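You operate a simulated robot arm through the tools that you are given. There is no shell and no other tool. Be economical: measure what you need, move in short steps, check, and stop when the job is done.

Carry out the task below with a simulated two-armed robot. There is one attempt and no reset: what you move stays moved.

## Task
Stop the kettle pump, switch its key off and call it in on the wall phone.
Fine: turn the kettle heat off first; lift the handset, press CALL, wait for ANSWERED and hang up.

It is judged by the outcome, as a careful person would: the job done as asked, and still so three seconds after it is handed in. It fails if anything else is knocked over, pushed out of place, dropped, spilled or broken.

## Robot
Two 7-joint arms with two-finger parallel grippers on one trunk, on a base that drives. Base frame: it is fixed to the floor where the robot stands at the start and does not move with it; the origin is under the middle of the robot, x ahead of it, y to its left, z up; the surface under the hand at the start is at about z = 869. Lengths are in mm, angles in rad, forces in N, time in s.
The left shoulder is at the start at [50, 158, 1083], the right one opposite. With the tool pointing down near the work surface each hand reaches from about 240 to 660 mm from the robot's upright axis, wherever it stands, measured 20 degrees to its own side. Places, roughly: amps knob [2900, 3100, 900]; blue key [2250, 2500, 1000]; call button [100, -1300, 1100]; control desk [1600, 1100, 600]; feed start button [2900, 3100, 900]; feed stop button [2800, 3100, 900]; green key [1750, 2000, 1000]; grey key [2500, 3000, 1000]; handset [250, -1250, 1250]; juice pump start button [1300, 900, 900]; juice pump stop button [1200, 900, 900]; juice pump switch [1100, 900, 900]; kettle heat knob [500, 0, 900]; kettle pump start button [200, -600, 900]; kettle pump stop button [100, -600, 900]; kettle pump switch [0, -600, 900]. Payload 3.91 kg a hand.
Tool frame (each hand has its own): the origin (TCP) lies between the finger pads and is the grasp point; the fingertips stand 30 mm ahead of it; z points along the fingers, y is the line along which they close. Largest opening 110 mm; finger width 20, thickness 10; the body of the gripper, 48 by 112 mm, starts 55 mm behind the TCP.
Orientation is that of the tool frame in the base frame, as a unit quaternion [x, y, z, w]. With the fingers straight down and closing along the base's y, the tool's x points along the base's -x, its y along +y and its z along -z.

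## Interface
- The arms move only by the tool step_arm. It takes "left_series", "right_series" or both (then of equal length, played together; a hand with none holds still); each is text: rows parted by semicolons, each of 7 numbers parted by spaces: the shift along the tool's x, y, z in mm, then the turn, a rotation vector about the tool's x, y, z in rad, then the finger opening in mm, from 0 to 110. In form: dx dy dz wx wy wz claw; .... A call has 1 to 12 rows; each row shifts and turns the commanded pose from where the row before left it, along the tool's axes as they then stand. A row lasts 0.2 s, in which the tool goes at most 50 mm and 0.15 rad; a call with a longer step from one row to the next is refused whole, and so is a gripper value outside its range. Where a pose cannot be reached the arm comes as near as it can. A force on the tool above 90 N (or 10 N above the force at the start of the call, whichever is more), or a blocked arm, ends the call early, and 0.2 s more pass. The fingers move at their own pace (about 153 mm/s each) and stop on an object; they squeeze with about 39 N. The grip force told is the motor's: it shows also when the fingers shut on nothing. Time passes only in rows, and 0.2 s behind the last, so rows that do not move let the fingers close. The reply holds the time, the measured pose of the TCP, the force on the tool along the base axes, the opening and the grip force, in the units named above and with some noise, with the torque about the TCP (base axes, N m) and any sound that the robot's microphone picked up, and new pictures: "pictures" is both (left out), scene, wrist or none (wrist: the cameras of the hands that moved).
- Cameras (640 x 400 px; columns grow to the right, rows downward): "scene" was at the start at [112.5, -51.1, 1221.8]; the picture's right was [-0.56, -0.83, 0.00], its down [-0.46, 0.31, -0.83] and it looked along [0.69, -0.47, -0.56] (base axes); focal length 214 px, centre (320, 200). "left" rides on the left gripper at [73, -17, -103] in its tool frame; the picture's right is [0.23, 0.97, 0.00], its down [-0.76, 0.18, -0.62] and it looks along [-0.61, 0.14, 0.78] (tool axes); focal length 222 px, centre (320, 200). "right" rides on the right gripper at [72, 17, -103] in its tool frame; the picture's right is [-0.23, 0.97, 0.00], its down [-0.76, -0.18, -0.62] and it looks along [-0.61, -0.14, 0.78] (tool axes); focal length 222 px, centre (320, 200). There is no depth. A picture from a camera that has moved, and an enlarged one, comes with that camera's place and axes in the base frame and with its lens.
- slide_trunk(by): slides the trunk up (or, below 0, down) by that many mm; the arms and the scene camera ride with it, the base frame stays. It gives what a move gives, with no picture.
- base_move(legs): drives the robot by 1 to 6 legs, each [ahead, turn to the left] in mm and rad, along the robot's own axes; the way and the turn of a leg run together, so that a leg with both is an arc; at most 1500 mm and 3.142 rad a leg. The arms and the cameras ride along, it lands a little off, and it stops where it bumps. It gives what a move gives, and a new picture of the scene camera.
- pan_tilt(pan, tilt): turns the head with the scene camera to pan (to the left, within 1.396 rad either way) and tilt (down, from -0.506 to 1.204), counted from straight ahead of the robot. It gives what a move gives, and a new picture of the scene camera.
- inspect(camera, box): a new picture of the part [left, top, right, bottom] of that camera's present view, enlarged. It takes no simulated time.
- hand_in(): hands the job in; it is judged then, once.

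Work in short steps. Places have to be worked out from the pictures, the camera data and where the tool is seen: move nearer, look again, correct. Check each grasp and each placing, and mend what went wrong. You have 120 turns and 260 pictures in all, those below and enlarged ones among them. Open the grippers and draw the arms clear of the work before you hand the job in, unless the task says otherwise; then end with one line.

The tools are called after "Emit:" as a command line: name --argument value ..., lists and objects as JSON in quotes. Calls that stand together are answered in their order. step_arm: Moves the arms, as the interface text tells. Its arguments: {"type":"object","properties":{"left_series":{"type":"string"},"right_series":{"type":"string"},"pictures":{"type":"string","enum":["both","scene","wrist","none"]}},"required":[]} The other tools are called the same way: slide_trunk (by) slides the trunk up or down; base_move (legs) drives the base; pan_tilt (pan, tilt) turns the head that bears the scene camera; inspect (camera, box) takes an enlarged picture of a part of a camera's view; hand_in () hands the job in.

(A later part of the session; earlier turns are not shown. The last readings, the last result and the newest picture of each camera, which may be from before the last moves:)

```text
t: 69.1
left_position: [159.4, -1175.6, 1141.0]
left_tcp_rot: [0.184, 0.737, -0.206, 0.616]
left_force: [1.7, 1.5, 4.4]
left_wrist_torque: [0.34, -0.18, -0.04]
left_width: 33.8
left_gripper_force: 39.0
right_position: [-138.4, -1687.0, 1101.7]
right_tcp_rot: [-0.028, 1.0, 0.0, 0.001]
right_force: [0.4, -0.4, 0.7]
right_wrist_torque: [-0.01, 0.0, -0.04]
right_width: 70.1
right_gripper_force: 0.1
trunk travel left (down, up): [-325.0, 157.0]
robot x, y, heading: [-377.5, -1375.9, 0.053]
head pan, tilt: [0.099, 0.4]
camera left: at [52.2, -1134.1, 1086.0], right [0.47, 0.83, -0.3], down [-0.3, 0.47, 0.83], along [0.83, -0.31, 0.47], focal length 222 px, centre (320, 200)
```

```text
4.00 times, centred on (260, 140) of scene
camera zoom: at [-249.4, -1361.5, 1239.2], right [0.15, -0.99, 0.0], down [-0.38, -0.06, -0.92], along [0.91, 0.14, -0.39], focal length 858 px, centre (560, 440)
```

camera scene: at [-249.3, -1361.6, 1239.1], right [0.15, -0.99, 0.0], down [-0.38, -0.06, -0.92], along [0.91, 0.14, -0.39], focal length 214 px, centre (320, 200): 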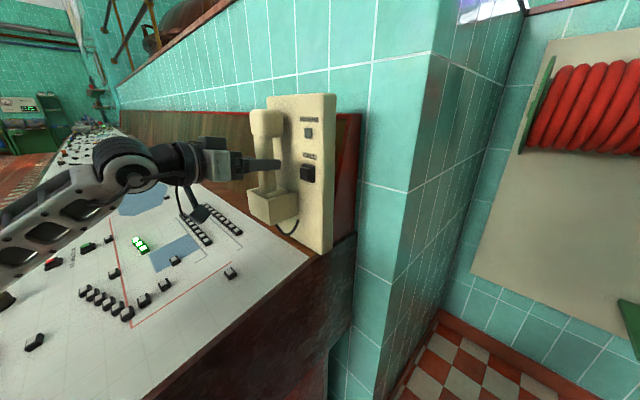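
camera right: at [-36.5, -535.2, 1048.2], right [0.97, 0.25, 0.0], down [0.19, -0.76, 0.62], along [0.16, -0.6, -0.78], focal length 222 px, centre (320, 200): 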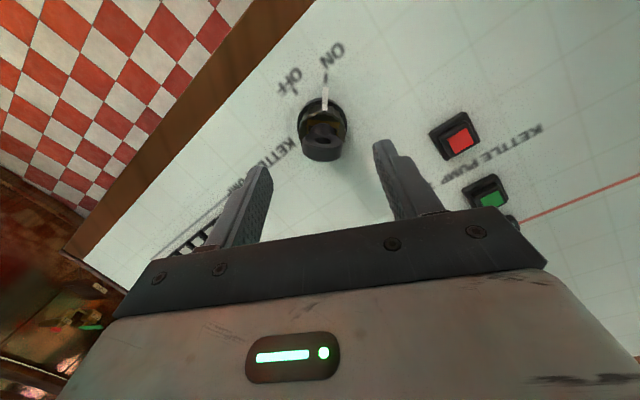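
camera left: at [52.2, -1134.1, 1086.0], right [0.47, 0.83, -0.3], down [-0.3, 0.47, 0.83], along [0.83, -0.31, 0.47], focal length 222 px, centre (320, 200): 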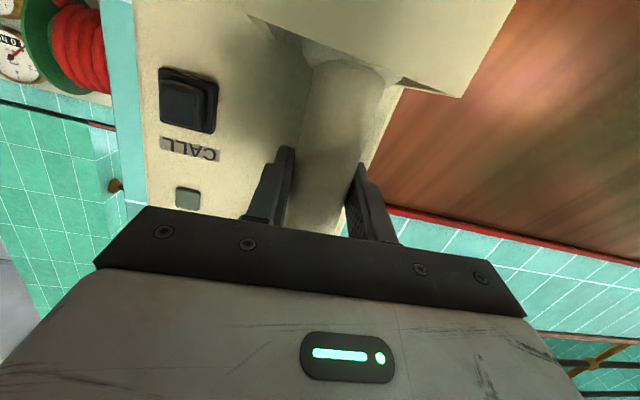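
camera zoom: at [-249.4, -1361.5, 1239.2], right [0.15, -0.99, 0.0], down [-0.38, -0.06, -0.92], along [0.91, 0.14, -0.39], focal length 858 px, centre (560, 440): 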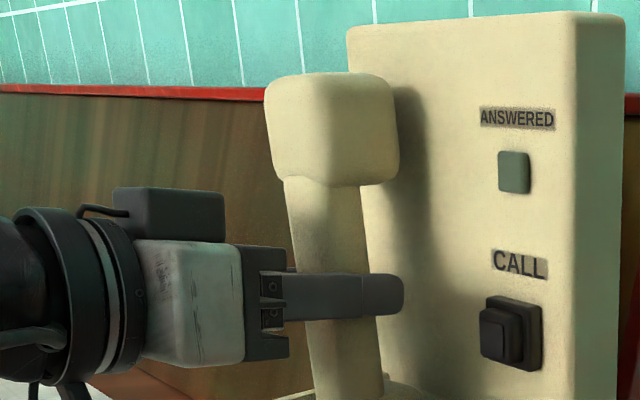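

The handset is held (33.8 mm). I lift it straight up out of the cup.

Emit:
step_arm --left_series "-15 0 0 0 0 0 20; -25 0 0 0 0 0 20; -30 0 0 0 0 0 20; -30 0 0 0 0 0 20; 0 0 0 0 0 0 20" --pictures "both"

Emit:
inspect --camera "scene" --box '[180, 40, 380, 240]'

```text
t: 70.3
left_position: [174.8, -1177.3, 1237.4]
left_tcp_rot: [0.183, 0.738, -0.207, 0.616]
left_force: [-11.2, 10.6, -4.4]
left_wrist_torque: [0.77, 0.8, -0.37]
left_width: 33.5
left_gripper_force: 38.9
right_position: [-138.7, -1685.7, 1101.9]
right_tcp_rot: [-0.028, 1.0, -0.001, 0.001]
right_force: [-0.7, 0.0, 0.0]
right_wrist_torque: [-0.02, 0.01, -0.04]
right_width: 69.9
right_gripper_force: 0.0
trunk travel left (down, up): [-325.0, 157.0]
robot x, y, heading: [-380.0, -1378.1, 0.059]
head pan, tilt: [0.099, 0.4]
camera scene: at [-250.6, -1359.9, 1239.2], right [0.15, -0.99, 0.0], down [-0.38, -0.06, -0.92], along [0.91, 0.14, -0.39], focal length 214 px, centre (320, 200)
camera left: at [67.8, -1134.1, 1184.4], right [0.47, 0.83, -0.3], down [-0.29, 0.47, 0.83], along [0.83, -0.3, 0.47], focal length 222 px, centre (320, 200)
```

scene: 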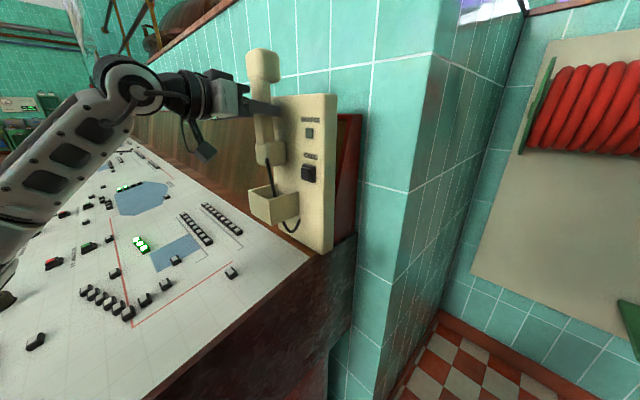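
left: 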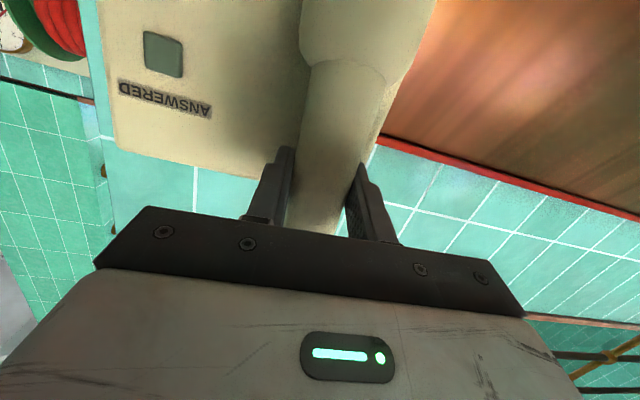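

```text
2.00 times, centred on (280, 140) of scene
camera zoom: at [-250.6, -1359.9, 1239.2], right [0.15, -0.99, 0.0], down [-0.38, -0.06, -0.92], along [0.91, 0.14, -0.39], focal length 429 px, centre (400, 320)
```

zoom: 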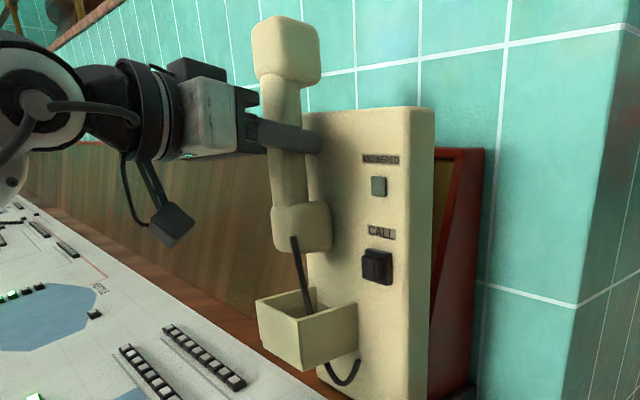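

The handset is out of the cup, just brushing the plate. I ease it 15 mm off the plate and hold it, while the right hand closes, moves forward on its own side, and starts pitching up.

Emit:
step_arm --left_series "0 2 -8 0 0 0 20; 0 2 -7 0 0 0 20; 0 0 0 0 0 0 20; 0 0 0 0 0 0 20; 0 0 0 0 0 0 20; 0 0 0 0 0 0 20; 0 0 0 0 0 0 20; 0 0 0 0 0 0 20; 0 0 0 0 0 0 20; 0 0 0 0 0 0 20; 0 0 0 0 0 0 20" --right_series "-41 23 -2 0 0 0 0; -41 23 -2 0 0 0 0; -41 23 -2 0 0 0 0; -41 23 -2 0 0 0 0; -41 24 -2 0 0 0 0; 0 0 0 0 -0.142 0 0; 0 0 0 0 -0.142 0 0; 0 0 0 0 -0.142 0 0; 0 0 0 0 -0.142 0 0; 0 0 0 0 -0.142 0 0; 0 0 0 0 -0.142 0 0" --pictures "scene"

```text
t: 72.7
left_position: [167.2, -1167.8, 1238.9]
left_tcp_rot: [0.183, 0.738, -0.207, 0.616]
left_force: [-0.3, 0.0, -3.0]
left_wrist_torque: [0.01, 0.05, 0.02]
left_width: 33.9
left_gripper_force: 38.6
right_position: [59.2, -1559.7, 1111.0]
right_tcp_rot: [-0.025, 0.91, 0.012, 0.415]
right_force: [0.1, -0.2, 0.9]
right_wrist_torque: [0.02, 0.02, -0.01]
right_width: 0.2
right_gripper_force: 37.4
trunk travel left (down, up): [-325.0, 157.0]
robot x, y, heading: [-382.9, -1380.6, 0.054]
head pan, tilt: [0.099, 0.4]
camera scene: at [-249.2, -1361.5, 1239.1], right [0.15, -0.99, 0.0], down [-0.38, -0.06, -0.92], along [0.91, 0.14, -0.39], focal length 214 px, centre (320, 200)
```

scene: 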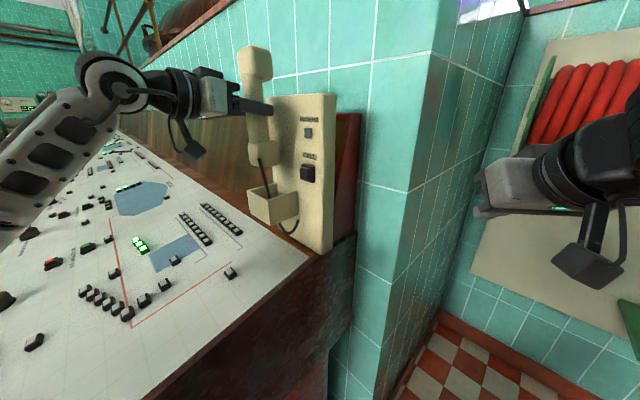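

The handset hangs free in the left grip. I finish pitching the right hand to horizontal and back it off 70 mm to clear the wall corner.

Emit:
step_arm --right_series "0 0 0 0 -0.144 0 0; 0 0 0 0 -0.144 0 0; 0 0 0 0 -0.144 0 0; 0 0 0 0 -0.144 0 0; 0 0 0 0 -0.143 0 0; 0 0 -35 0 0 0 0; 0 0 -35 0 0 0 0; 0 45 0 0 0 0 0; 0 45 0 0 0 0 0; 0 45 0 0 0 0 0" --pictures "scene"

```text
t: 74.9
left_position: [167.5, -1168.8, 1237.9]
left_tcp_rot: [0.184, 0.738, -0.207, 0.615]
left_force: [-0.2, 0.0, -2.4]
left_wrist_torque: [-0.01, 0.02, -0.01]
left_width: 33.9
left_gripper_force: 39.4
right_position: [70.5, -1433.5, 1143.7]
right_tcp_rot: [-0.022, 0.727, 0.021, 0.686]
right_force: [-0.6, 0.7, 0.6]
right_wrist_torque: [0.02, 0.0, -0.03]
right_width: 0.1
right_gripper_force: 37.7
right hand out of reach, approached as far as the arm can: row 3, 4, 5, 6, 7, 10
trunk travel left (down, up): [-325.0, 157.0]
robot x, y, heading: [-383.2, -1378.0, 0.052]
head pan, tilt: [0.099, 0.4]
camera scene: at [-248.4, -1361.8, 1239.0], right [0.15, -0.99, 0.0], down [-0.39, -0.06, -0.92], along [0.91, 0.14, -0.39], focal length 214 px, centre (320, 200)
```

scene: 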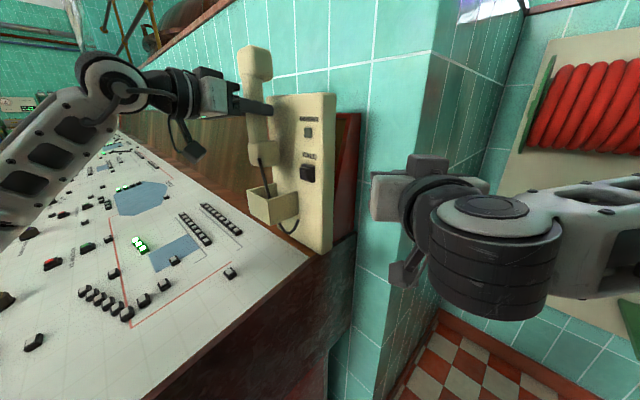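

The right arm folds too tightly with that direction. I yaw the hand about 0.4 rad toward the wall normal, which moves the wrist away from the shoulder, and shift left.

Emit:
step_arm --right_series "0 15 -5 0.133 0 0 0; 0 15 -5 0.133 0 0 0; 0 15 0 0.133 0 0 0; 0 40 0 0 0 0 0; 0 40 0 0 0 0 0" --pictures "both"

```text
t: 76.1
left_position: [165.8, -1166.7, 1238.9]
left_tcp_rot: [0.184, 0.737, -0.207, 0.616]
left_force: [-0.1, 0.3, -2.3]
left_wrist_torque: [0.03, 0.01, 0.01]
left_width: 33.7
left_gripper_force: 39.1
right_position: [89.0, -1504.4, 1159.4]
right_tcp_rot: [0.113, 0.717, -0.121, 0.677]
right_force: [-0.8, 1.1, 0.3]
right_wrist_torque: [0.01, -0.02, 0.04]
right_width: 0.0
right_gripper_force: 38.4
right hand out of reach, approached as far as the arm can: row 1, 2, 3, 4, 5
trunk travel left (down, up): [-325.0, 157.0]
robot x, y, heading: [-380.7, -1376.9, 0.052]
head pan, tilt: [0.099, 0.4]
camera scene: at [-249.2, -1361.5, 1239.1], right [0.15, -0.99, 0.0], down [-0.38, -0.06, -0.92], along [0.91, 0.14, -0.39], focal length 214 px, centre (320, 200)
camera right: at [-6.5, -1456.7, 1091.0], right [0.33, 0.92, 0.21], down [-0.6, 0.04, 0.8], along [0.73, -0.39, 0.57], focal length 222 px, centre (320, 200)
```

scene: 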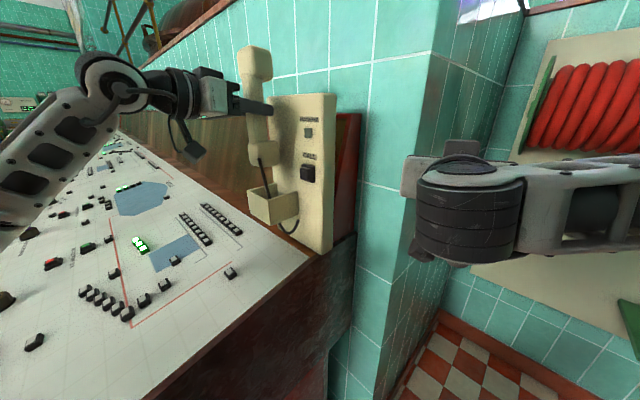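
right: 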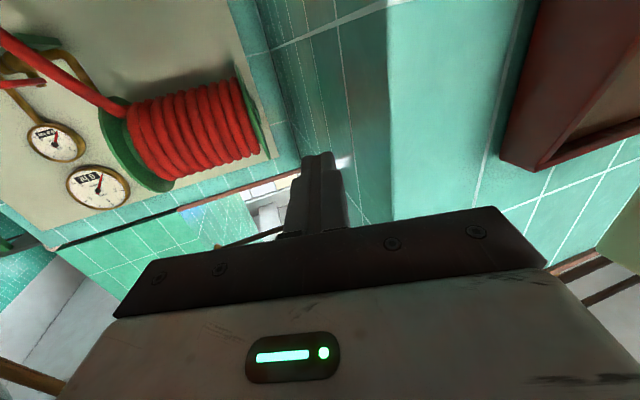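

Calls restart from the measured pose, so I plan from there. A 45° downward-pointing right hand should reach more easily: I re-pitch it, back off, and slide it left to in front of CALL, while moving the handset 40 mm further left for room.

Emit:
step_arm --right_series "0 0 0 -0.0264 0.1455 -0.0072 0; 0 0 0 -0.0264 0.1455 -0.0072 0; 0 0 0 -0.0264 0.1455 -0.0072 0; 0 0 0 -0.0264 0.1455 -0.0072 0; 0 0 0 -0.0264 0.1455 -0.0072 0; 29 5 -22 0 0 0 0; 29 5 -22 0 0 0 0; 6 41 -6 0 0 0 0; 6 41 -6 0 0 0 0; 6 41 -6 0 0 0 0" --left_series "0 10 0 0 0 0 20; 0 15 0 0 0 0 20; 0 15 0 0 0 0 20; 0 0 0 0 0 0 20; 0 0 0 0 0 0 20; 0 0 0 0 0 0 20; 0 0 0 0 0 0 20; 0 0 0 0 0 0 20; 0 0 0 0 0 0 20; 0 0 0 0 0 0 20" --pictures "both"

```text
t: 78.3
left_position: [186.3, -1134.2, 1235.9]
left_tcp_rot: [0.184, 0.737, -0.208, 0.616]
left_force: [0.5, -0.5, -1.7]
left_wrist_torque: [0.0, 0.06, -0.03]
left_width: 33.5
left_gripper_force: 39.2
right_position: [21.0, -1472.9, 1149.1]
right_tcp_rot: [0.093, 0.919, -0.039, 0.382]
right_force: [0.1, -0.3, 0.9]
right_wrist_torque: [0.05, 0.02, -0.03]
right_width: 0.0
right_gripper_force: 37.9
right hand out of reach, approached as far as the arm can: row 8, 9, 10
trunk travel left (down, up): [-325.0, 157.0]
robot x, y, heading: [-377.1, -1377.1, 0.051]
head pan, tilt: [0.099, 0.4]
camera scene: at [-249.3, -1361.5, 1239.1], right [0.15, -0.99, 0.0], down [-0.38, -0.06, -0.92], along [0.91, 0.14, -0.39], focal length 214 px, centre (320, 200)
camera right: at [-96.3, -1433.2, 1169.8], right [0.35, 0.92, 0.16], down [0.06, -0.19, 0.98], along [0.93, -0.34, -0.12], focal length 222 px, centre (320, 200)
camera left: at [80.3, -1091.8, 1182.8], right [0.47, 0.83, -0.3], down [-0.29, 0.47, 0.83], along [0.83, -0.31, 0.47], focal length 222 px, centre (320, 200)
```

scene: 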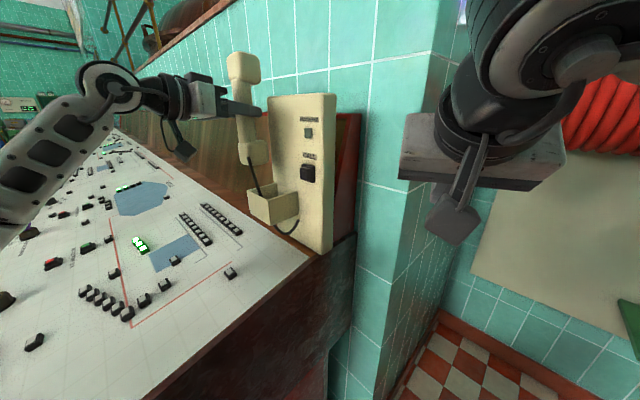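
right: 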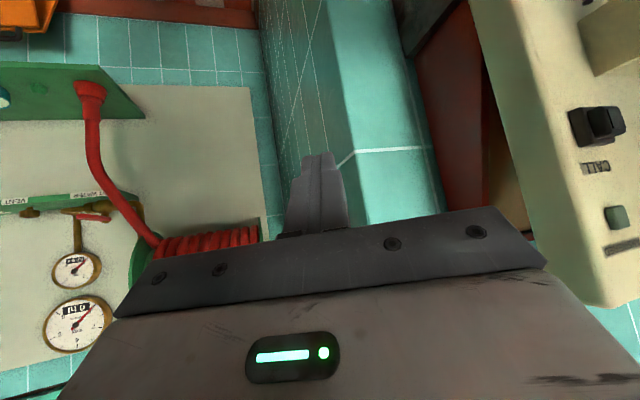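
left: 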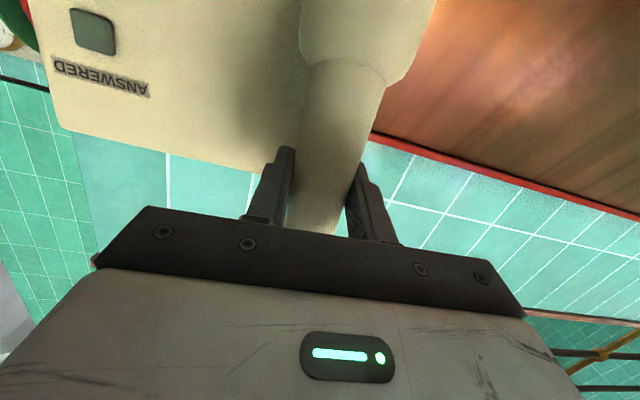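

The wrist limit stops it there. A nearly vertical tool (about 20° off) should reach; the fingertip's front face can then press the button. I reduce the pitch and slide left.

Emit:
step_arm --right_series "0 0 0 0 0.145 0 0; 0 0 0 0 0.145 0 0; 0 0 0 0 0.14 0 0; 2 40 -6 0 0 0 0; 2 40 -6 0 0 0 0; 2 40 -6 0 0 0 0; 2 40 -6 0 0 0 0" --pictures "both"

```text
t: 79.9
left_position: [186.5, -1133.7, 1235.8]
left_tcp_rot: [0.184, 0.737, -0.207, 0.616]
left_force: [-0.2, -0.3, -2.3]
left_wrist_torque: [0.02, 0.02, -0.01]
left_width: 33.6
left_gripper_force: 38.9
right_position: [23.6, -1475.6, 1148.6]
right_tcp_rot: [0.099, 0.979, -0.018, 0.176]
right_force: [-0.6, -0.6, 0.1]
right_wrist_torque: [-0.02, -0.03, 0.0]
right_width: 0.0
right_gripper_force: 37.2
right hand out of reach, approached as far as the arm can: row 3, 4, 5, 6, 7
trunk travel left (down, up): [-325.0, 157.0]
robot x, y, heading: [-378.6, -1378.2, 0.054]
head pan, tilt: [0.099, 0.4]
camera scene: at [-249.1, -1361.5, 1239.1], right [0.15, -0.99, 0.0], down [-0.38, -0.06, -0.92], along [0.91, 0.14, -0.39], focal length 214 px, centre (320, 200)
camera right: at [-75.2, -1439.7, 1219.8], right [0.4, 0.91, 0.08], down [0.45, -0.27, 0.85], along [0.8, -0.31, -0.52], focal length 222 px, centre (320, 200)
```

scene: 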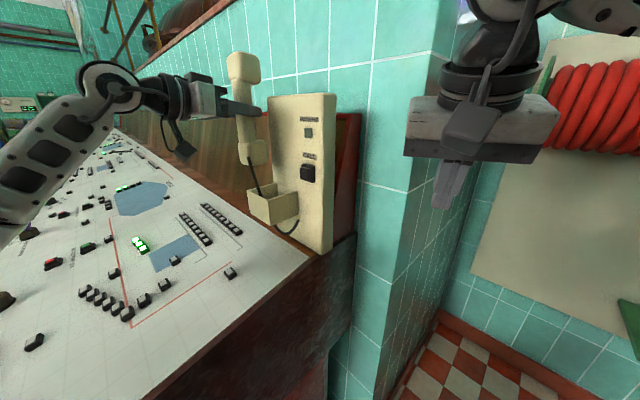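
right: 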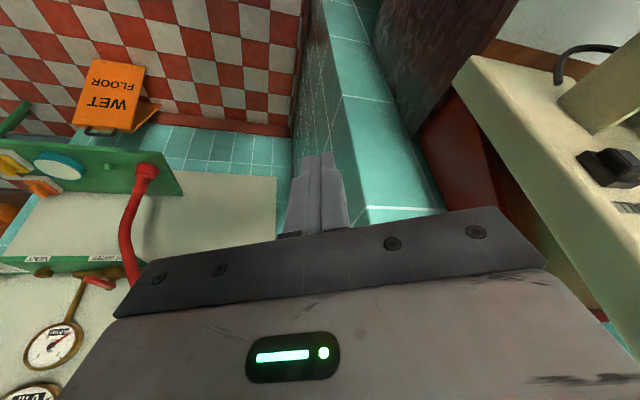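

Still limited; the hand's yaw may be the culprit. I turn the hand left about its own axis and try sliding left again.

Emit:
step_arm --right_series "0 0 0 0 0 -0.15 0; 0 0 0 0 0 -0.15 0; 0 0 0 0 0 -0.15 0; 0 0 0 0 0 -0.1 0; 10 38 0 0 0 0 0; 10 38 0 0 0 0 0; 10 38 0 0 0 0 0" --pictures "scene"

```text
t: 81.5
left_position: [187.3, -1133.2, 1235.7]
left_tcp_rot: [0.184, 0.737, -0.207, 0.616]
left_force: [-0.5, 0.6, -2.1]
left_wrist_torque: [0.02, 0.03, -0.04]
left_width: 33.9
left_gripper_force: 38.6
right_position: [-13.6, -1466.1, 1132.4]
right_tcp_rot: [-0.171, 0.969, -0.066, 0.164]
right_force: [0.0, -0.5, 0.4]
right_wrist_torque: [-0.03, 0.03, 0.0]
right_width: 0.1
right_gripper_force: 37.7
right hand out of reach, approached as far as the arm can: row 5, 6, 7
trunk travel left (down, up): [-325.0, 157.0]
robot x, y, heading: [-384.5, -1376.5, 0.059]
head pan, tilt: [0.099, 0.4]
camera scene: at [-249.2, -1361.4, 1239.1], right [0.15, -0.99, 0.0], down [-0.38, -0.06, -0.92], along [0.91, 0.14, -0.39], focal length 214 px, centre (320, 200)
```

scene: 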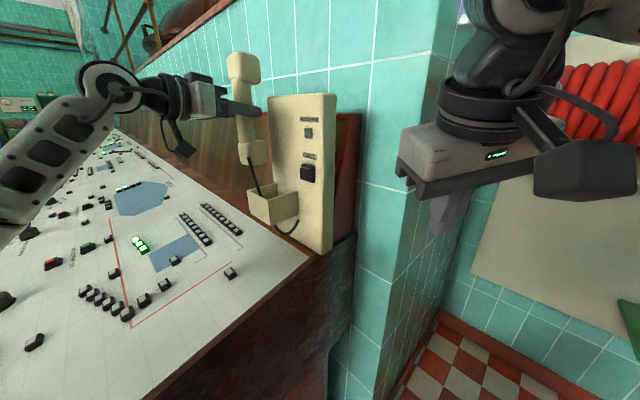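

I level the tool straight down (as in the starting posture, where arms did cross the midline) and try sliding left again.

Emit:
step_arm --right_series "0 0 0 -0.0356 0.0816 0.0727 0; 0 0 0 -0.0356 0.0816 0.0727 0; 0 0 0 -0.0356 0.0816 0.0727 0; 0 0 0 -0.0356 0.0816 0.0727 0; 0 0 -13 0 0 0 0; 0 40 0 0 0 0 0; 0 40 0 0 0 0 0; 0 40 0 0 0 0 0" --pictures "scene"

```text
t: 83.3
left_position: [187.3, -1133.7, 1235.5]
left_tcp_rot: [0.184, 0.737, -0.207, 0.616]
left_force: [0.1, -0.1, -2.2]
left_wrist_torque: [0.0, 0.05, 0.01]
left_width: 33.3
left_gripper_force: 38.9
right_position: [-9.7, -1472.1, 1139.4]
right_tcp_rot: [-0.026, 1.0, 0.002, 0.002]
right_force: [0.2, 0.5, 0.3]
right_wrist_torque: [-0.02, -0.02, 0.01]
right_width: 0.0
right_gripper_force: 37.7
right hand out of reach, approached as far as the arm can: row 2, 5, 6, 7, 8
trunk travel left (down, up): [-325.0, 157.0]
robot x, y, heading: [-378.7, -1380.0, 0.053]
head pan, tilt: [0.099, 0.4]
camera scene: at [-249.1, -1361.5, 1239.1], right [0.15, -0.99, 0.0], down [-0.38, -0.06, -0.92], along [0.91, 0.14, -0.39], focal length 214 px, centre (320, 200)
```

scene: 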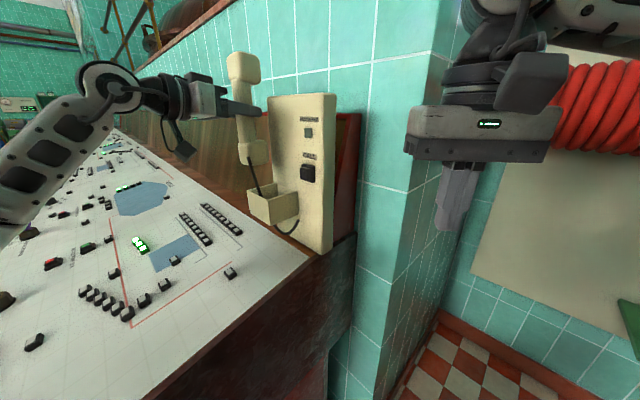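

Before changing anything bigger, I test whether the limit depends on height: lower the right hand 100 mm and slide left.

Emit:
step_arm --right_series "0 0 45 0 0 0 0; 0 0 45 0 0 0 0; 0 0 20 0 0 0 0; 0 40 0 0 0 0 0; 0 40 0 0 0 0 0; 0 40 0 0 0 0 0; 0 40 0 0 0 0 0" --pictures "none"

```text
t: 84.9
left_position: [188.9, -1134.1, 1236.5]
left_tcp_rot: [0.184, 0.737, -0.207, 0.616]
left_force: [0.5, -0.7, -1.1]
left_wrist_torque: [-0.01, 0.04, 0.02]
left_width: 33.8
left_gripper_force: 39.3
right_position: [-8.8, -1449.6, 1024.6]
right_tcp_rot: [-0.027, 1.0, 0.001, 0.0]
right_force: [0.0, 1.0, 0.3]
right_wrist_torque: [0.03, -0.02, 0.0]
right_width: 0.0
right_gripper_force: 37.7
right hand out of reach, approached as far as the arm can: row 4, 5, 6, 7
trunk travel left (down, up): [-325.0, 157.0]
robot x, y, heading: [-379.9, -1376.7, 0.058]
head pan, tilt: [0.099, 0.4]
```

The limit is a sideways one: the right arm cannot cross the midline here. So I turn the base left in small steps (left hand compensating to keep the handset near the phone), which puts CALL on the right arm's side.

Emit:
step_arm --left_series "0 -25 -5 0 0 0 20; 0 -25 -5 0 0 0 20; 0 0 0 0 0 0 20" --right_series "20 0 -40 0 0 0 0; 20 0 -40 0 0 0 0; 0 0 0 0 0 0 0" --pictures "none"

Emit:
base_move --legs '[[0, 0.13]]'

```text
t: 85.7
left_position: [152.0, -1171.3, 1241.0]
left_tcp_rot: [0.184, 0.737, -0.207, 0.617]
left_force: [0.7, 0.2, -2.0]
left_wrist_torque: [-0.02, 0.04, -0.01]
left_width: 33.5
left_gripper_force: 38.9
right_position: [-49.1, -1450.5, 1104.6]
right_tcp_rot: [-0.025, 1.0, 0.002, 0.0]
right_force: [-0.1, -0.1, -0.3]
right_wrist_torque: [-0.01, 0.03, 0.04]
right_width: 0.0
right_gripper_force: 37.5
trunk travel left (down, up): [-325.0, 157.0]
robot x, y, heading: [-380.1, -1376.9, 0.055]
head pan, tilt: [0.099, 0.4]
```

```text
t: 86.7
left_position: [121.6, -1105.2, 1240.6]
left_tcp_rot: [0.135, 0.748, -0.166, 0.628]
left_force: [-0.2, 0.5, -1.7]
left_wrist_torque: [0.01, 0.01, 0.0]
left_width: 33.8
left_gripper_force: 39.0
right_position: [-43.8, -1407.8, 1104.6]
right_tcp_rot: [-0.089, 0.996, 0.002, 0.002]
right_force: [-0.5, -0.3, -0.1]
right_wrist_torque: [-0.02, 0.02, 0.01]
right_width: 0.0
right_gripper_force: 37.6
trunk travel left (down, up): [-325.0, 157.0]
robot x, y, heading: [-378.7, -1375.9, 0.184]
head pan, tilt: [0.099, 0.4]
camera scene: at [-252.5, -1344.2, 1239.1], right [0.28, -0.96, 0.0], down [-0.37, -0.11, -0.92], along [0.88, 0.26, -0.39], focal length 214 px, centre (320, 200)
```

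scene: 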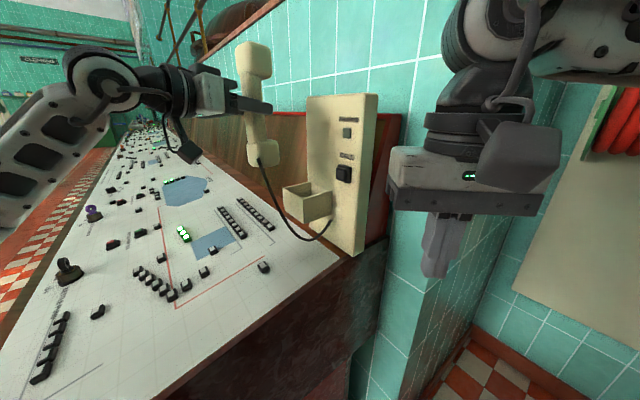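

The cord has visible slack. Compensating and taking the next turn step.

Emit:
step_arm --left_series "0 -16 22 0 0 0 20; 0 -16 22 0 0 0 20; 0 0 0 0 0 0 20" --pictures "none"

Emit:
base_move --legs '[[0, 0.15]]'

```text
t: 87.5
left_position: [149.5, -1151.6, 1237.4]
left_tcp_rot: [0.136, 0.747, -0.167, 0.629]
left_force: [0.2, 0.2, -2.8]
left_wrist_torque: [0.03, 0.07, 0.02]
left_width: 33.8
left_gripper_force: 39.2
right_position: [-42.8, -1407.4, 1103.8]
right_tcp_rot: [-0.09, 0.996, 0.003, 0.001]
right_force: [0.5, -0.1, -0.2]
right_wrist_torque: [0.04, -0.01, 0.0]
right_width: 0.1
right_gripper_force: 37.9
trunk travel left (down, up): [-325.0, 157.0]
robot x, y, heading: [-376.3, -1375.9, 0.188]
head pan, tilt: [0.099, 0.4]
```

```text
t: 88.5
left_position: [108.4, -1073.3, 1238.0]
left_tcp_rot: [0.078, 0.756, -0.119, 0.639]
left_force: [0.1, 0.2, -2.2]
left_wrist_torque: [0.0, 0.03, -0.01]
left_width: 33.8
left_gripper_force: 39.1
right_position: [-41.1, -1356.9, 1102.7]
right_tcp_rot: [-0.165, 0.986, 0.002, 0.001]
right_force: [-0.8, 0.8, 0.3]
right_wrist_torque: [-0.02, -0.03, 0.01]
right_width: 0.0
right_gripper_force: 37.6
trunk travel left (down, up): [-325.0, 157.0]
robot x, y, heading: [-381.6, -1374.0, 0.333]
head pan, tilt: [0.099, 0.4]
camera scene: at [-259.0, -1325.4, 1239.1], right [0.42, -0.91, 0.0], down [-0.35, -0.16, -0.92], along [0.84, 0.39, -0.39], focal length 214 px, centre (320, 200)
```

scene: 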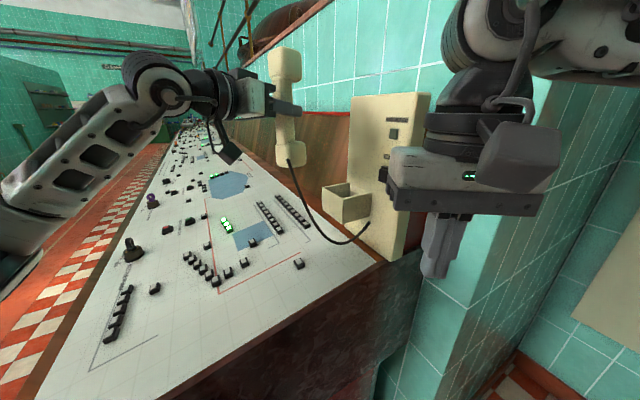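

CALL is now on the right arm's side. I yaw the right hand to face the wall, raise it, and slide left toward a standoff in front of CALL.

Emit:
step_arm --right_series "0 0 -20 0 0 0.15 0; 0 0 -22 0 0 0.15 0; 0 0 0 0 0 0.15 0; 0 0 0 0 0 0.15 0; 0 0 0 0 0 0.15 0; 0 0 0 0 0 0.15 0; 0 40 0 0 0 0 0; 0 40 0 0 0 0 0; 0 40 0 0 0 0 0" --pictures "both"

```text
t: 90.5
left_position: [108.6, -1074.0, 1236.7]
left_tcp_rot: [0.079, 0.756, -0.119, 0.639]
left_force: [-0.2, 0.1, -2.4]
left_wrist_torque: [0.03, 0.03, 0.03]
left_width: 33.6
left_gripper_force: 38.9
right_position: [-29.4, -1368.4, 1150.7]
right_tcp_rot: [0.281, 0.96, 0.003, 0.0]
right_force: [1.6, 0.1, -0.1]
right_wrist_torque: [0.01, 0.03, 0.03]
right_width: 0.0
right_gripper_force: 38.3
right hand out of reach, approached as far as the arm can: row 1, 2, 7, 8, 9
trunk travel left (down, up): [-325.0, 157.0]
robot x, y, heading: [-377.1, -1375.1, 0.333]
head pan, tilt: [0.099, 0.4]
camera scene: at [-258.8, -1325.8, 1239.1], right [0.42, -0.91, 0.0], down [-0.35, -0.16, -0.92], along [0.84, 0.39, -0.39], focal length 214 px, centre (320, 200)
camera right: at [-79.9, -1317.5, 1253.3], right [0.72, 0.7, 0.0], down [0.55, -0.56, 0.62], along [0.44, -0.44, -0.78], focal length 222 px, centre (320, 200)
```

scene: 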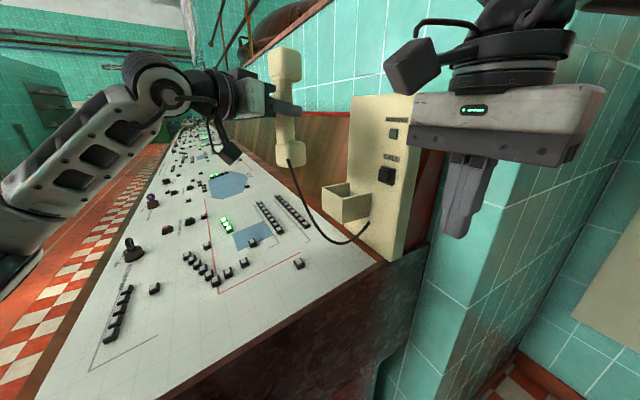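
right: 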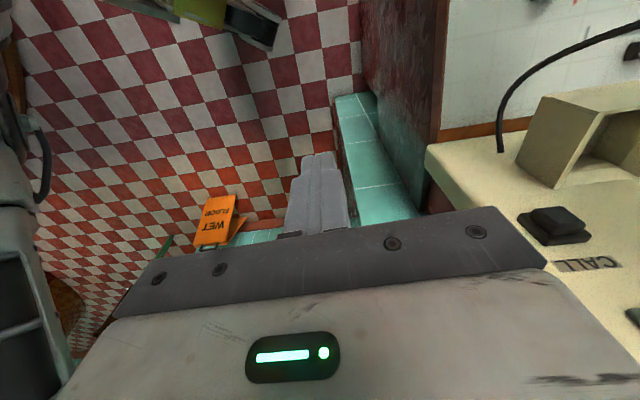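

The right arm is stopped about 100 mm right of the midline again, so I need ~0.3 rad more base turn. Compensate the handset and turn again, in two steps.

Emit:
step_arm --left_series "0 -20 24 0 0 0 20; 0 -20 24 0 0 0 20; 0 0 0 0 0 0 20" --pictures "none"

Emit:
base_move --legs '[[0, 0.15]]'

```text
t: 91.3
left_position: [144.0, -1127.0, 1234.1]
left_tcp_rot: [0.078, 0.755, -0.118, 0.64]
left_force: [-0.2, -1.4, -1.1]
left_wrist_torque: [0.02, 0.01, -0.03]
left_width: 33.9
left_gripper_force: 38.8
right_position: [-28.0, -1369.2, 1150.6]
right_tcp_rot: [0.28, 0.96, 0.003, 0.001]
right_force: [0.2, -0.7, 0.5]
right_wrist_torque: [-0.04, 0.01, 0.02]
right_width: 0.0
right_gripper_force: 38.1
trunk travel left (down, up): [-325.0, 157.0]
robot x, y, heading: [-375.2, -1377.8, 0.334]
head pan, tilt: [0.099, 0.4]
```

```text
t: 92.3
left_position: [99.6, -1051.5, 1233.6]
left_tcp_rot: [0.021, 0.76, -0.07, 0.646]
left_force: [0.0, 0.4, -2.8]
left_wrist_torque: [0.02, 0.03, -0.06]
left_width: 34.0
left_gripper_force: 39.6
right_position: [-34.3, -1314.4, 1150.0]
right_tcp_rot: [0.207, 0.978, 0.003, -0.001]
right_force: [-0.3, -0.6, 0.3]
right_wrist_torque: [-0.02, -0.01, -0.01]
right_width: 0.0
right_gripper_force: 38.0
trunk travel left (down, up): [-325.0, 157.0]
robot x, y, heading: [-378.3, -1374.7, 0.485]
head pan, tilt: [0.099, 0.4]
camera scene: at [-268.3, -1307.7, 1239.1], right [0.55, -0.83, 0.0], down [-0.32, -0.22, -0.92], along [0.77, 0.51, -0.39], focal length 214 px, centre (320, 200)
```

scene: 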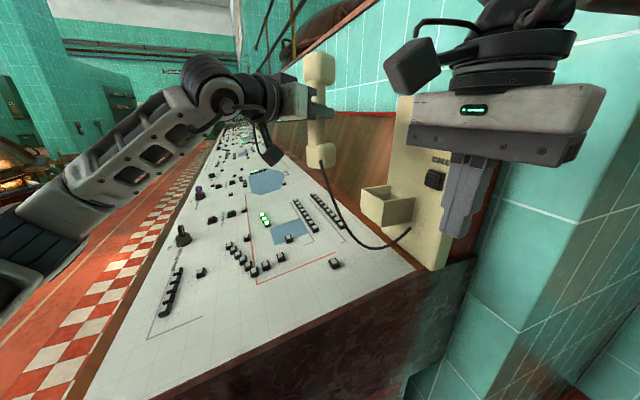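

Holding well, cord slack. One more compensation and turn step.

Emit:
step_arm --left_series "0 -23 18 0 0 0 20; 0 -23 18 0 0 0 20; 0 0 0 0 0 0 20" --pictures "none"

Emit:
base_move --legs '[[0, 0.13]]'

```text
t: 93.1
left_position: [130.2, -1099.8, 1230.5]
left_tcp_rot: [0.022, 0.759, -0.071, 0.646]
left_force: [0.4, -0.2, -1.9]
left_wrist_torque: [0.04, 0.02, 0.02]
left_width: 33.5
left_gripper_force: 38.7
right_position: [-34.8, -1316.2, 1150.7]
right_tcp_rot: [0.207, 0.978, 0.002, -0.001]
right_force: [0.0, 0.3, -0.1]
right_wrist_torque: [0.02, 0.01, -0.02]
right_width: 0.4
right_gripper_force: 38.0
trunk travel left (down, up): [-325.0, 157.0]
robot x, y, heading: [-377.9, -1375.0, 0.485]
head pan, tilt: [0.099, 0.4]
```

```text
t: 94.1
left_position: [89.4, -1036.3, 1230.6]
left_tcp_rot: [-0.028, 0.759, -0.027, 0.65]
left_force: [0.1, 0.0, -2.7]
left_wrist_torque: [-0.02, 0.06, -0.02]
left_width: 33.7
left_gripper_force: 38.9
right_position: [-43.6, -1271.4, 1151.0]
right_tcp_rot: [0.143, 0.99, 0.004, 0.001]
right_force: [-0.5, 0.2, -0.3]
right_wrist_torque: [0.01, -0.02, -0.01]
right_width: 0.1
right_gripper_force: 38.0
trunk travel left (down, up): [-325.0, 157.0]
robot x, y, heading: [-380.7, -1376.0, 0.616]
head pan, tilt: [0.099, 0.4]
camera scene: at [-278.3, -1293.7, 1239.1], right [0.65, -0.76, 0.0], down [-0.29, -0.26, -0.92], along [0.7, 0.6, -0.39], focal length 214 px, centre (320, 200)
```

scene: 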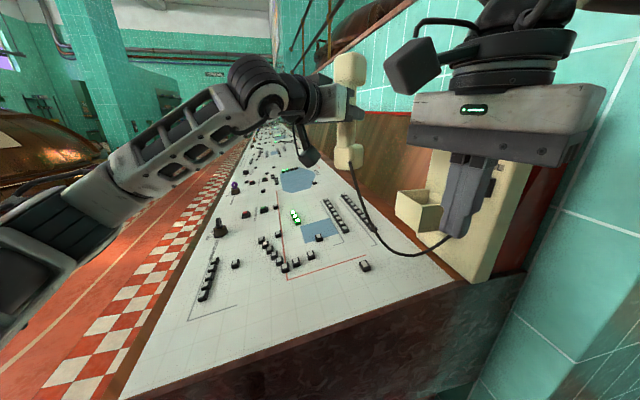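

Now the right hand has room. I align it with the wall normal, pitch it 0.3 rad forward, and slide left 100 mm to line up with CALL.

Emit:
step_arm --right_series "0 0 0 0 0 0.15 0; 0 0 0 0 0 0.15 0; 0 0 0 0 -0.15 0 0; 0 0 0 0 -0.15 0 0; 0 34 0 0 0 0 0; 0 34 0 0 0 0 0; 0 34 0 0 0 0 0; 0 0 0 0 0 0 0" --pictures "both"

```text
t: 95.9
left_position: [89.8, -1037.4, 1231.5]
left_tcp_rot: [-0.028, 0.759, -0.027, 0.649]
left_force: [0.1, -0.9, -2.0]
left_wrist_torque: [0.01, 0.05, -0.02]
left_width: 33.7
left_gripper_force: 39.0
right_position: [43.5, -1286.8, 1141.3]
right_tcp_rot: [0.286, 0.947, -0.039, 0.143]
right_force: [-0.5, -0.5, -0.3]
right_wrist_torque: [-0.01, 0.04, 0.0]
right_width: 0.4
right_gripper_force: 37.9
right hand out of reach, approached as far as the arm can: row 3, 4, 5, 6, 7
trunk travel left (down, up): [-325.0, 157.0]
robot x, y, heading: [-381.0, -1379.3, 0.617]
head pan, tilt: [0.099, 0.4]
camera scene: at [-277.9, -1294.0, 1239.1], right [0.65, -0.76, 0.0], down [-0.29, -0.26, -0.92], along [0.7, 0.6, -0.39], focal length 214 px, centre (320, 200)
camera right: at [-29.4, -1219.7, 1217.5], right [0.72, 0.69, 0.07], down [0.35, -0.46, 0.82], along [0.6, -0.56, -0.57], focal length 222 px, centre (320, 200)
```

scene: 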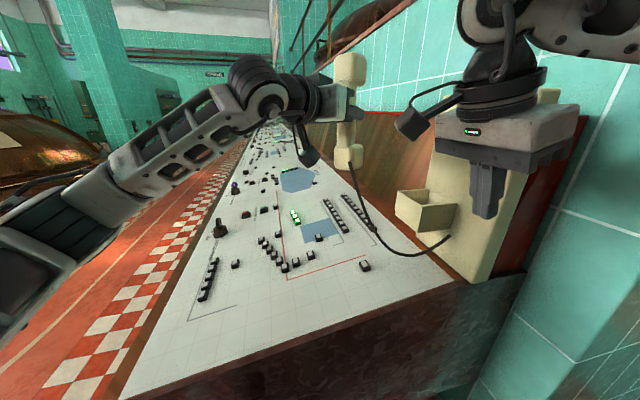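
right: 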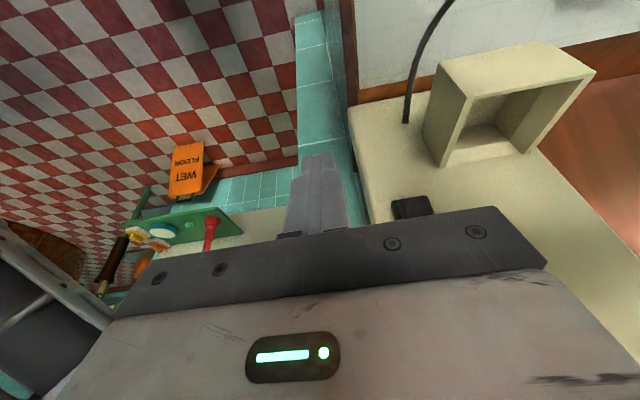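

The right arm stops 67 mm short sideways, but opening the gripper puts its left finger right in line with CALL (finger at R≈947, CALL at R≈940). I open it, raise 8 mm, and advance 35 mm along the wall normal.

Emit:
step_arm --right_series "-2 0 -8 0 0 0 110; 0 0 0 0 0 0 110; -17 -1 5 0 0 0 110; -17 -1 5 0 0 0 110; 0 0 0 0 0 0 110" --pictures "both"

Emit:
inspect --camera "scene" --box '[380, 80, 580, 280]'

```text
t: 97.1
left_position: [89.9, -1037.1, 1231.7]
left_tcp_rot: [-0.028, 0.759, -0.028, 0.649]
left_force: [1.5, 1.2, -2.5]
left_wrist_torque: [-0.03, 0.04, 0.0]
left_width: 33.9
left_gripper_force: 39.5
right_position: [71.9, -1308.2, 1148.1]
right_tcp_rot: [0.286, 0.947, -0.039, 0.143]
right_force: [1.0, 0.1, -0.5]
right_wrist_torque: [0.02, -0.01, -0.01]
right_width: 110.2
right_gripper_force: 0.0
trunk travel left (down, up): [-325.0, 157.0]
robot x, y, heading: [-380.8, -1375.8, 0.613]
head pan, tilt: [0.099, 0.4]
camera scene: at [-278.0, -1294.0, 1239.1], right [0.65, -0.76, 0.0], down [-0.29, -0.26, -0.92], along [0.7, 0.6, -0.39], focal length 214 px, centre (320, 200)
camera right: at [-1.5, -1241.4, 1226.1], right [0.72, 0.69, 0.07], down [0.35, -0.45, 0.82], along [0.6, -0.56, -0.57], focal length 222 px, centre (320, 200)
```

scene: 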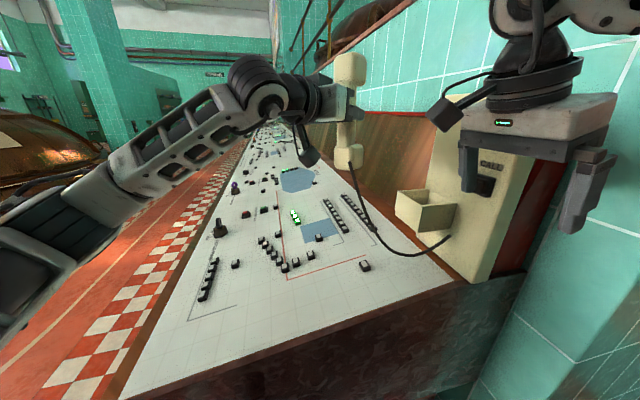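
right: 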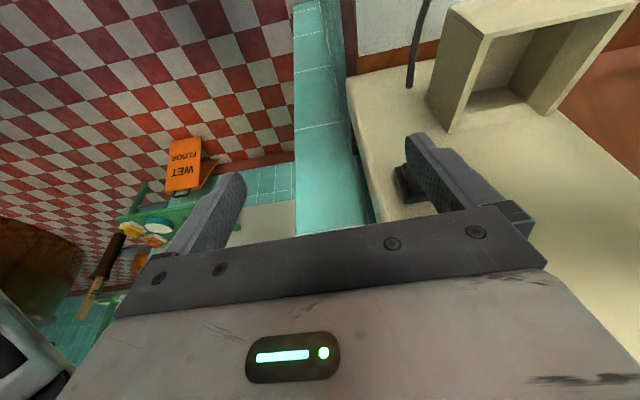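

```text
2.00 times, centred on (480, 180) of scene
camera zoom: at [-278.0, -1294.0, 1239.1], right [0.65, -0.76, 0.0], down [-0.29, -0.26, -0.92], along [0.7, 0.6, -0.39], focal length 429 px, centre (0, 240)
```

zoom: 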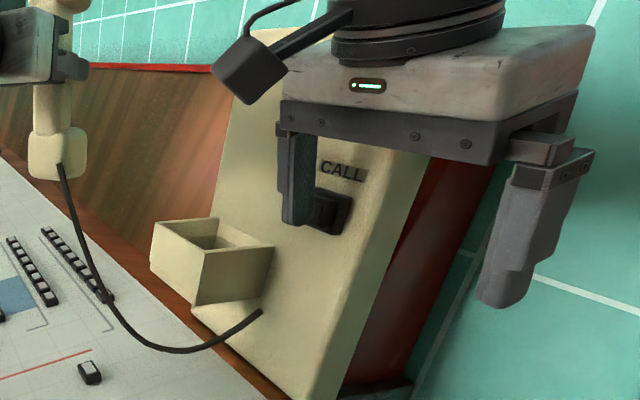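

The left finger is right before the button. I advance 18 mm in small steps.

Emit:
step_arm --right_series "-6 2 2 0 0 0 110; -6 2 2 0 0 0 110; -6 2 2 0 0 0 110" --pictures "none"

Emit:
inspect --camera "scene" --box '[380, 80, 580, 280]'

```text
t: 97.9
left_position: [89.9, -1035.9, 1230.5]
left_tcp_rot: [-0.028, 0.759, -0.028, 0.649]
left_force: [-0.3, 0.3, -2.4]
left_wrist_torque: [0.02, 0.01, -0.06]
left_width: 33.7
left_gripper_force: 39.1
right_position: [89.7, -1313.7, 1149.9]
right_tcp_rot: [0.285, 0.947, -0.04, 0.143]
right_force: [-3.3, 1.0, 0.1]
right_wrist_torque: [0.02, 0.06, 0.16]
right_width: 109.5
right_gripper_force: 0.1
trunk travel left (down, up): [-325.0, 157.0]
robot x, y, heading: [-376.5, -1377.5, 0.616]
head pan, tilt: [0.099, 0.4]
heard: click
```

```text
2.00 times, centred on (480, 180) of scene
camera zoom: at [-278.6, -1293.9, 1239.1], right [0.66, -0.76, 0.0], down [-0.29, -0.26, -0.92], along [0.7, 0.6, -0.39], focal length 429 px, centre (0, 240)
```

zoom: 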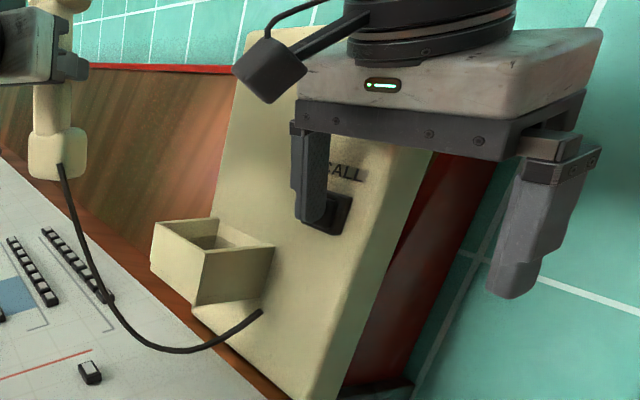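

A click: CALL pressed. I back the right hand off and to the right to see the ANSWERED lamp.

Emit:
step_arm --right_series "25 0 -7 0 0 0 110; 35 0 -10 0 0 0 60; 20 -40 0 0 0 0 20; 0 -45 0 0 0 0 0; 0 -45 0 0 0 0 0" --pictures "scene"

Emit:
inspect --camera "scene" --box '[380, 60, 540, 160]'

```text
t: 99.1
left_position: [90.5, -1038.3, 1231.0]
left_tcp_rot: [-0.027, 0.759, -0.028, 0.65]
left_force: [-0.1, -1.3, -2.9]
left_wrist_torque: [-0.01, 0.01, 0.03]
left_width: 33.7
left_gripper_force: 38.7
right_position: [-48.2, -1386.9, 1135.2]
right_tcp_rot: [0.287, 0.946, -0.04, 0.142]
right_force: [-0.4, -0.2, 0.0]
right_wrist_torque: [-0.03, 0.03, 0.03]
right_width: 0.0
right_gripper_force: 37.7
right hand out of reach, approached as far as the arm can: row 2
trunk travel left (down, up): [-325.0, 157.0]
robot x, y, heading: [-382.1, -1374.9, 0.614]
head pan, tilt: [0.099, 0.4]
camera scene: at [-278.3, -1294.6, 1239.2], right [0.65, -0.76, 0.0], down [-0.29, -0.25, -0.92], along [0.7, 0.6, -0.39], focal length 214 px, centre (320, 200)
```

scene: 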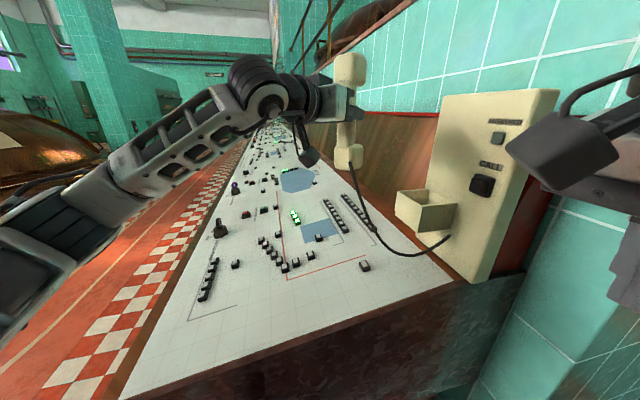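

```text
4.00 times, centred on (460, 110) of scene
camera zoom: at [-278.3, -1294.6, 1239.2], right [0.65, -0.76, 0.0], down [-0.29, -0.25, -0.92], along [0.7, 0.6, -0.39], focal length 858 px, centre (-240, 560)
```

zoom: 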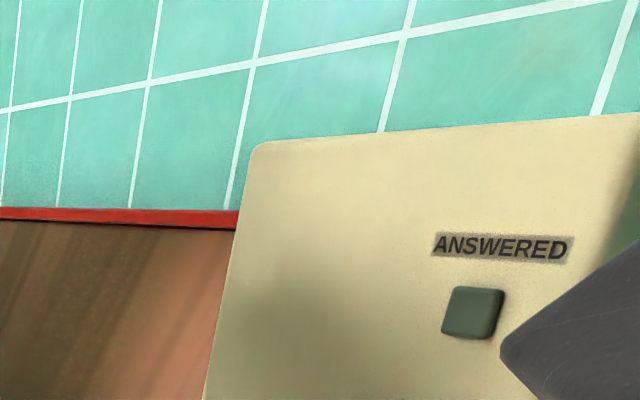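

Not answered yet. I wait in place a couple of seconds and look again.

Emit:
step_arm --left_series "0 0 0 0 0 0 20; 0 0 0 0 0 0 20; 0 0 0 0 0 0 20; 0 0 0 0 0 0 20; 0 0 0 0 0 0 20; 0 0 0 0 0 0 20; 0 0 0 0 0 0 20; 0 0 0 0 0 0 20; 0 0 0 0 0 0 20; 0 0 0 0 0 0 20" --pictures "scene"

```text
t: 101.3
left_position: [90.5, -1036.3, 1230.2]
left_tcp_rot: [-0.028, 0.759, -0.028, 0.649]
left_force: [0.0, -0.1, -2.5]
left_wrist_torque: [-0.01, 0.02, 0.05]
left_width: 33.7
left_gripper_force: 38.3
right_position: [-47.4, -1384.9, 1136.2]
right_tcp_rot: [0.285, 0.947, -0.039, 0.142]
right_force: [0.0, 0.1, 0.3]
right_wrist_torque: [0.0, 0.0, 0.01]
right_width: 0.0
right_gripper_force: 37.1
trunk travel left (down, up): [-325.0, 157.0]
robot x, y, heading: [-381.6, -1375.2, 0.616]
head pan, tilt: [0.099, 0.4]
camera scene: at [-278.0, -1294.1, 1239.1], right [0.65, -0.76, 0.0], down [-0.29, -0.25, -0.92], along [0.7, 0.6, -0.39], focal length 214 px, centre (320, 200)
```

scene: 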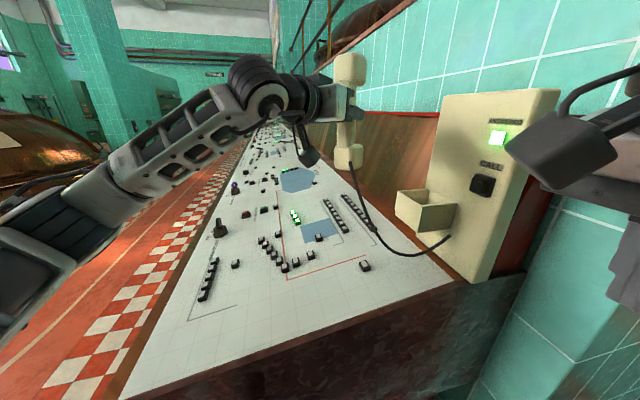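

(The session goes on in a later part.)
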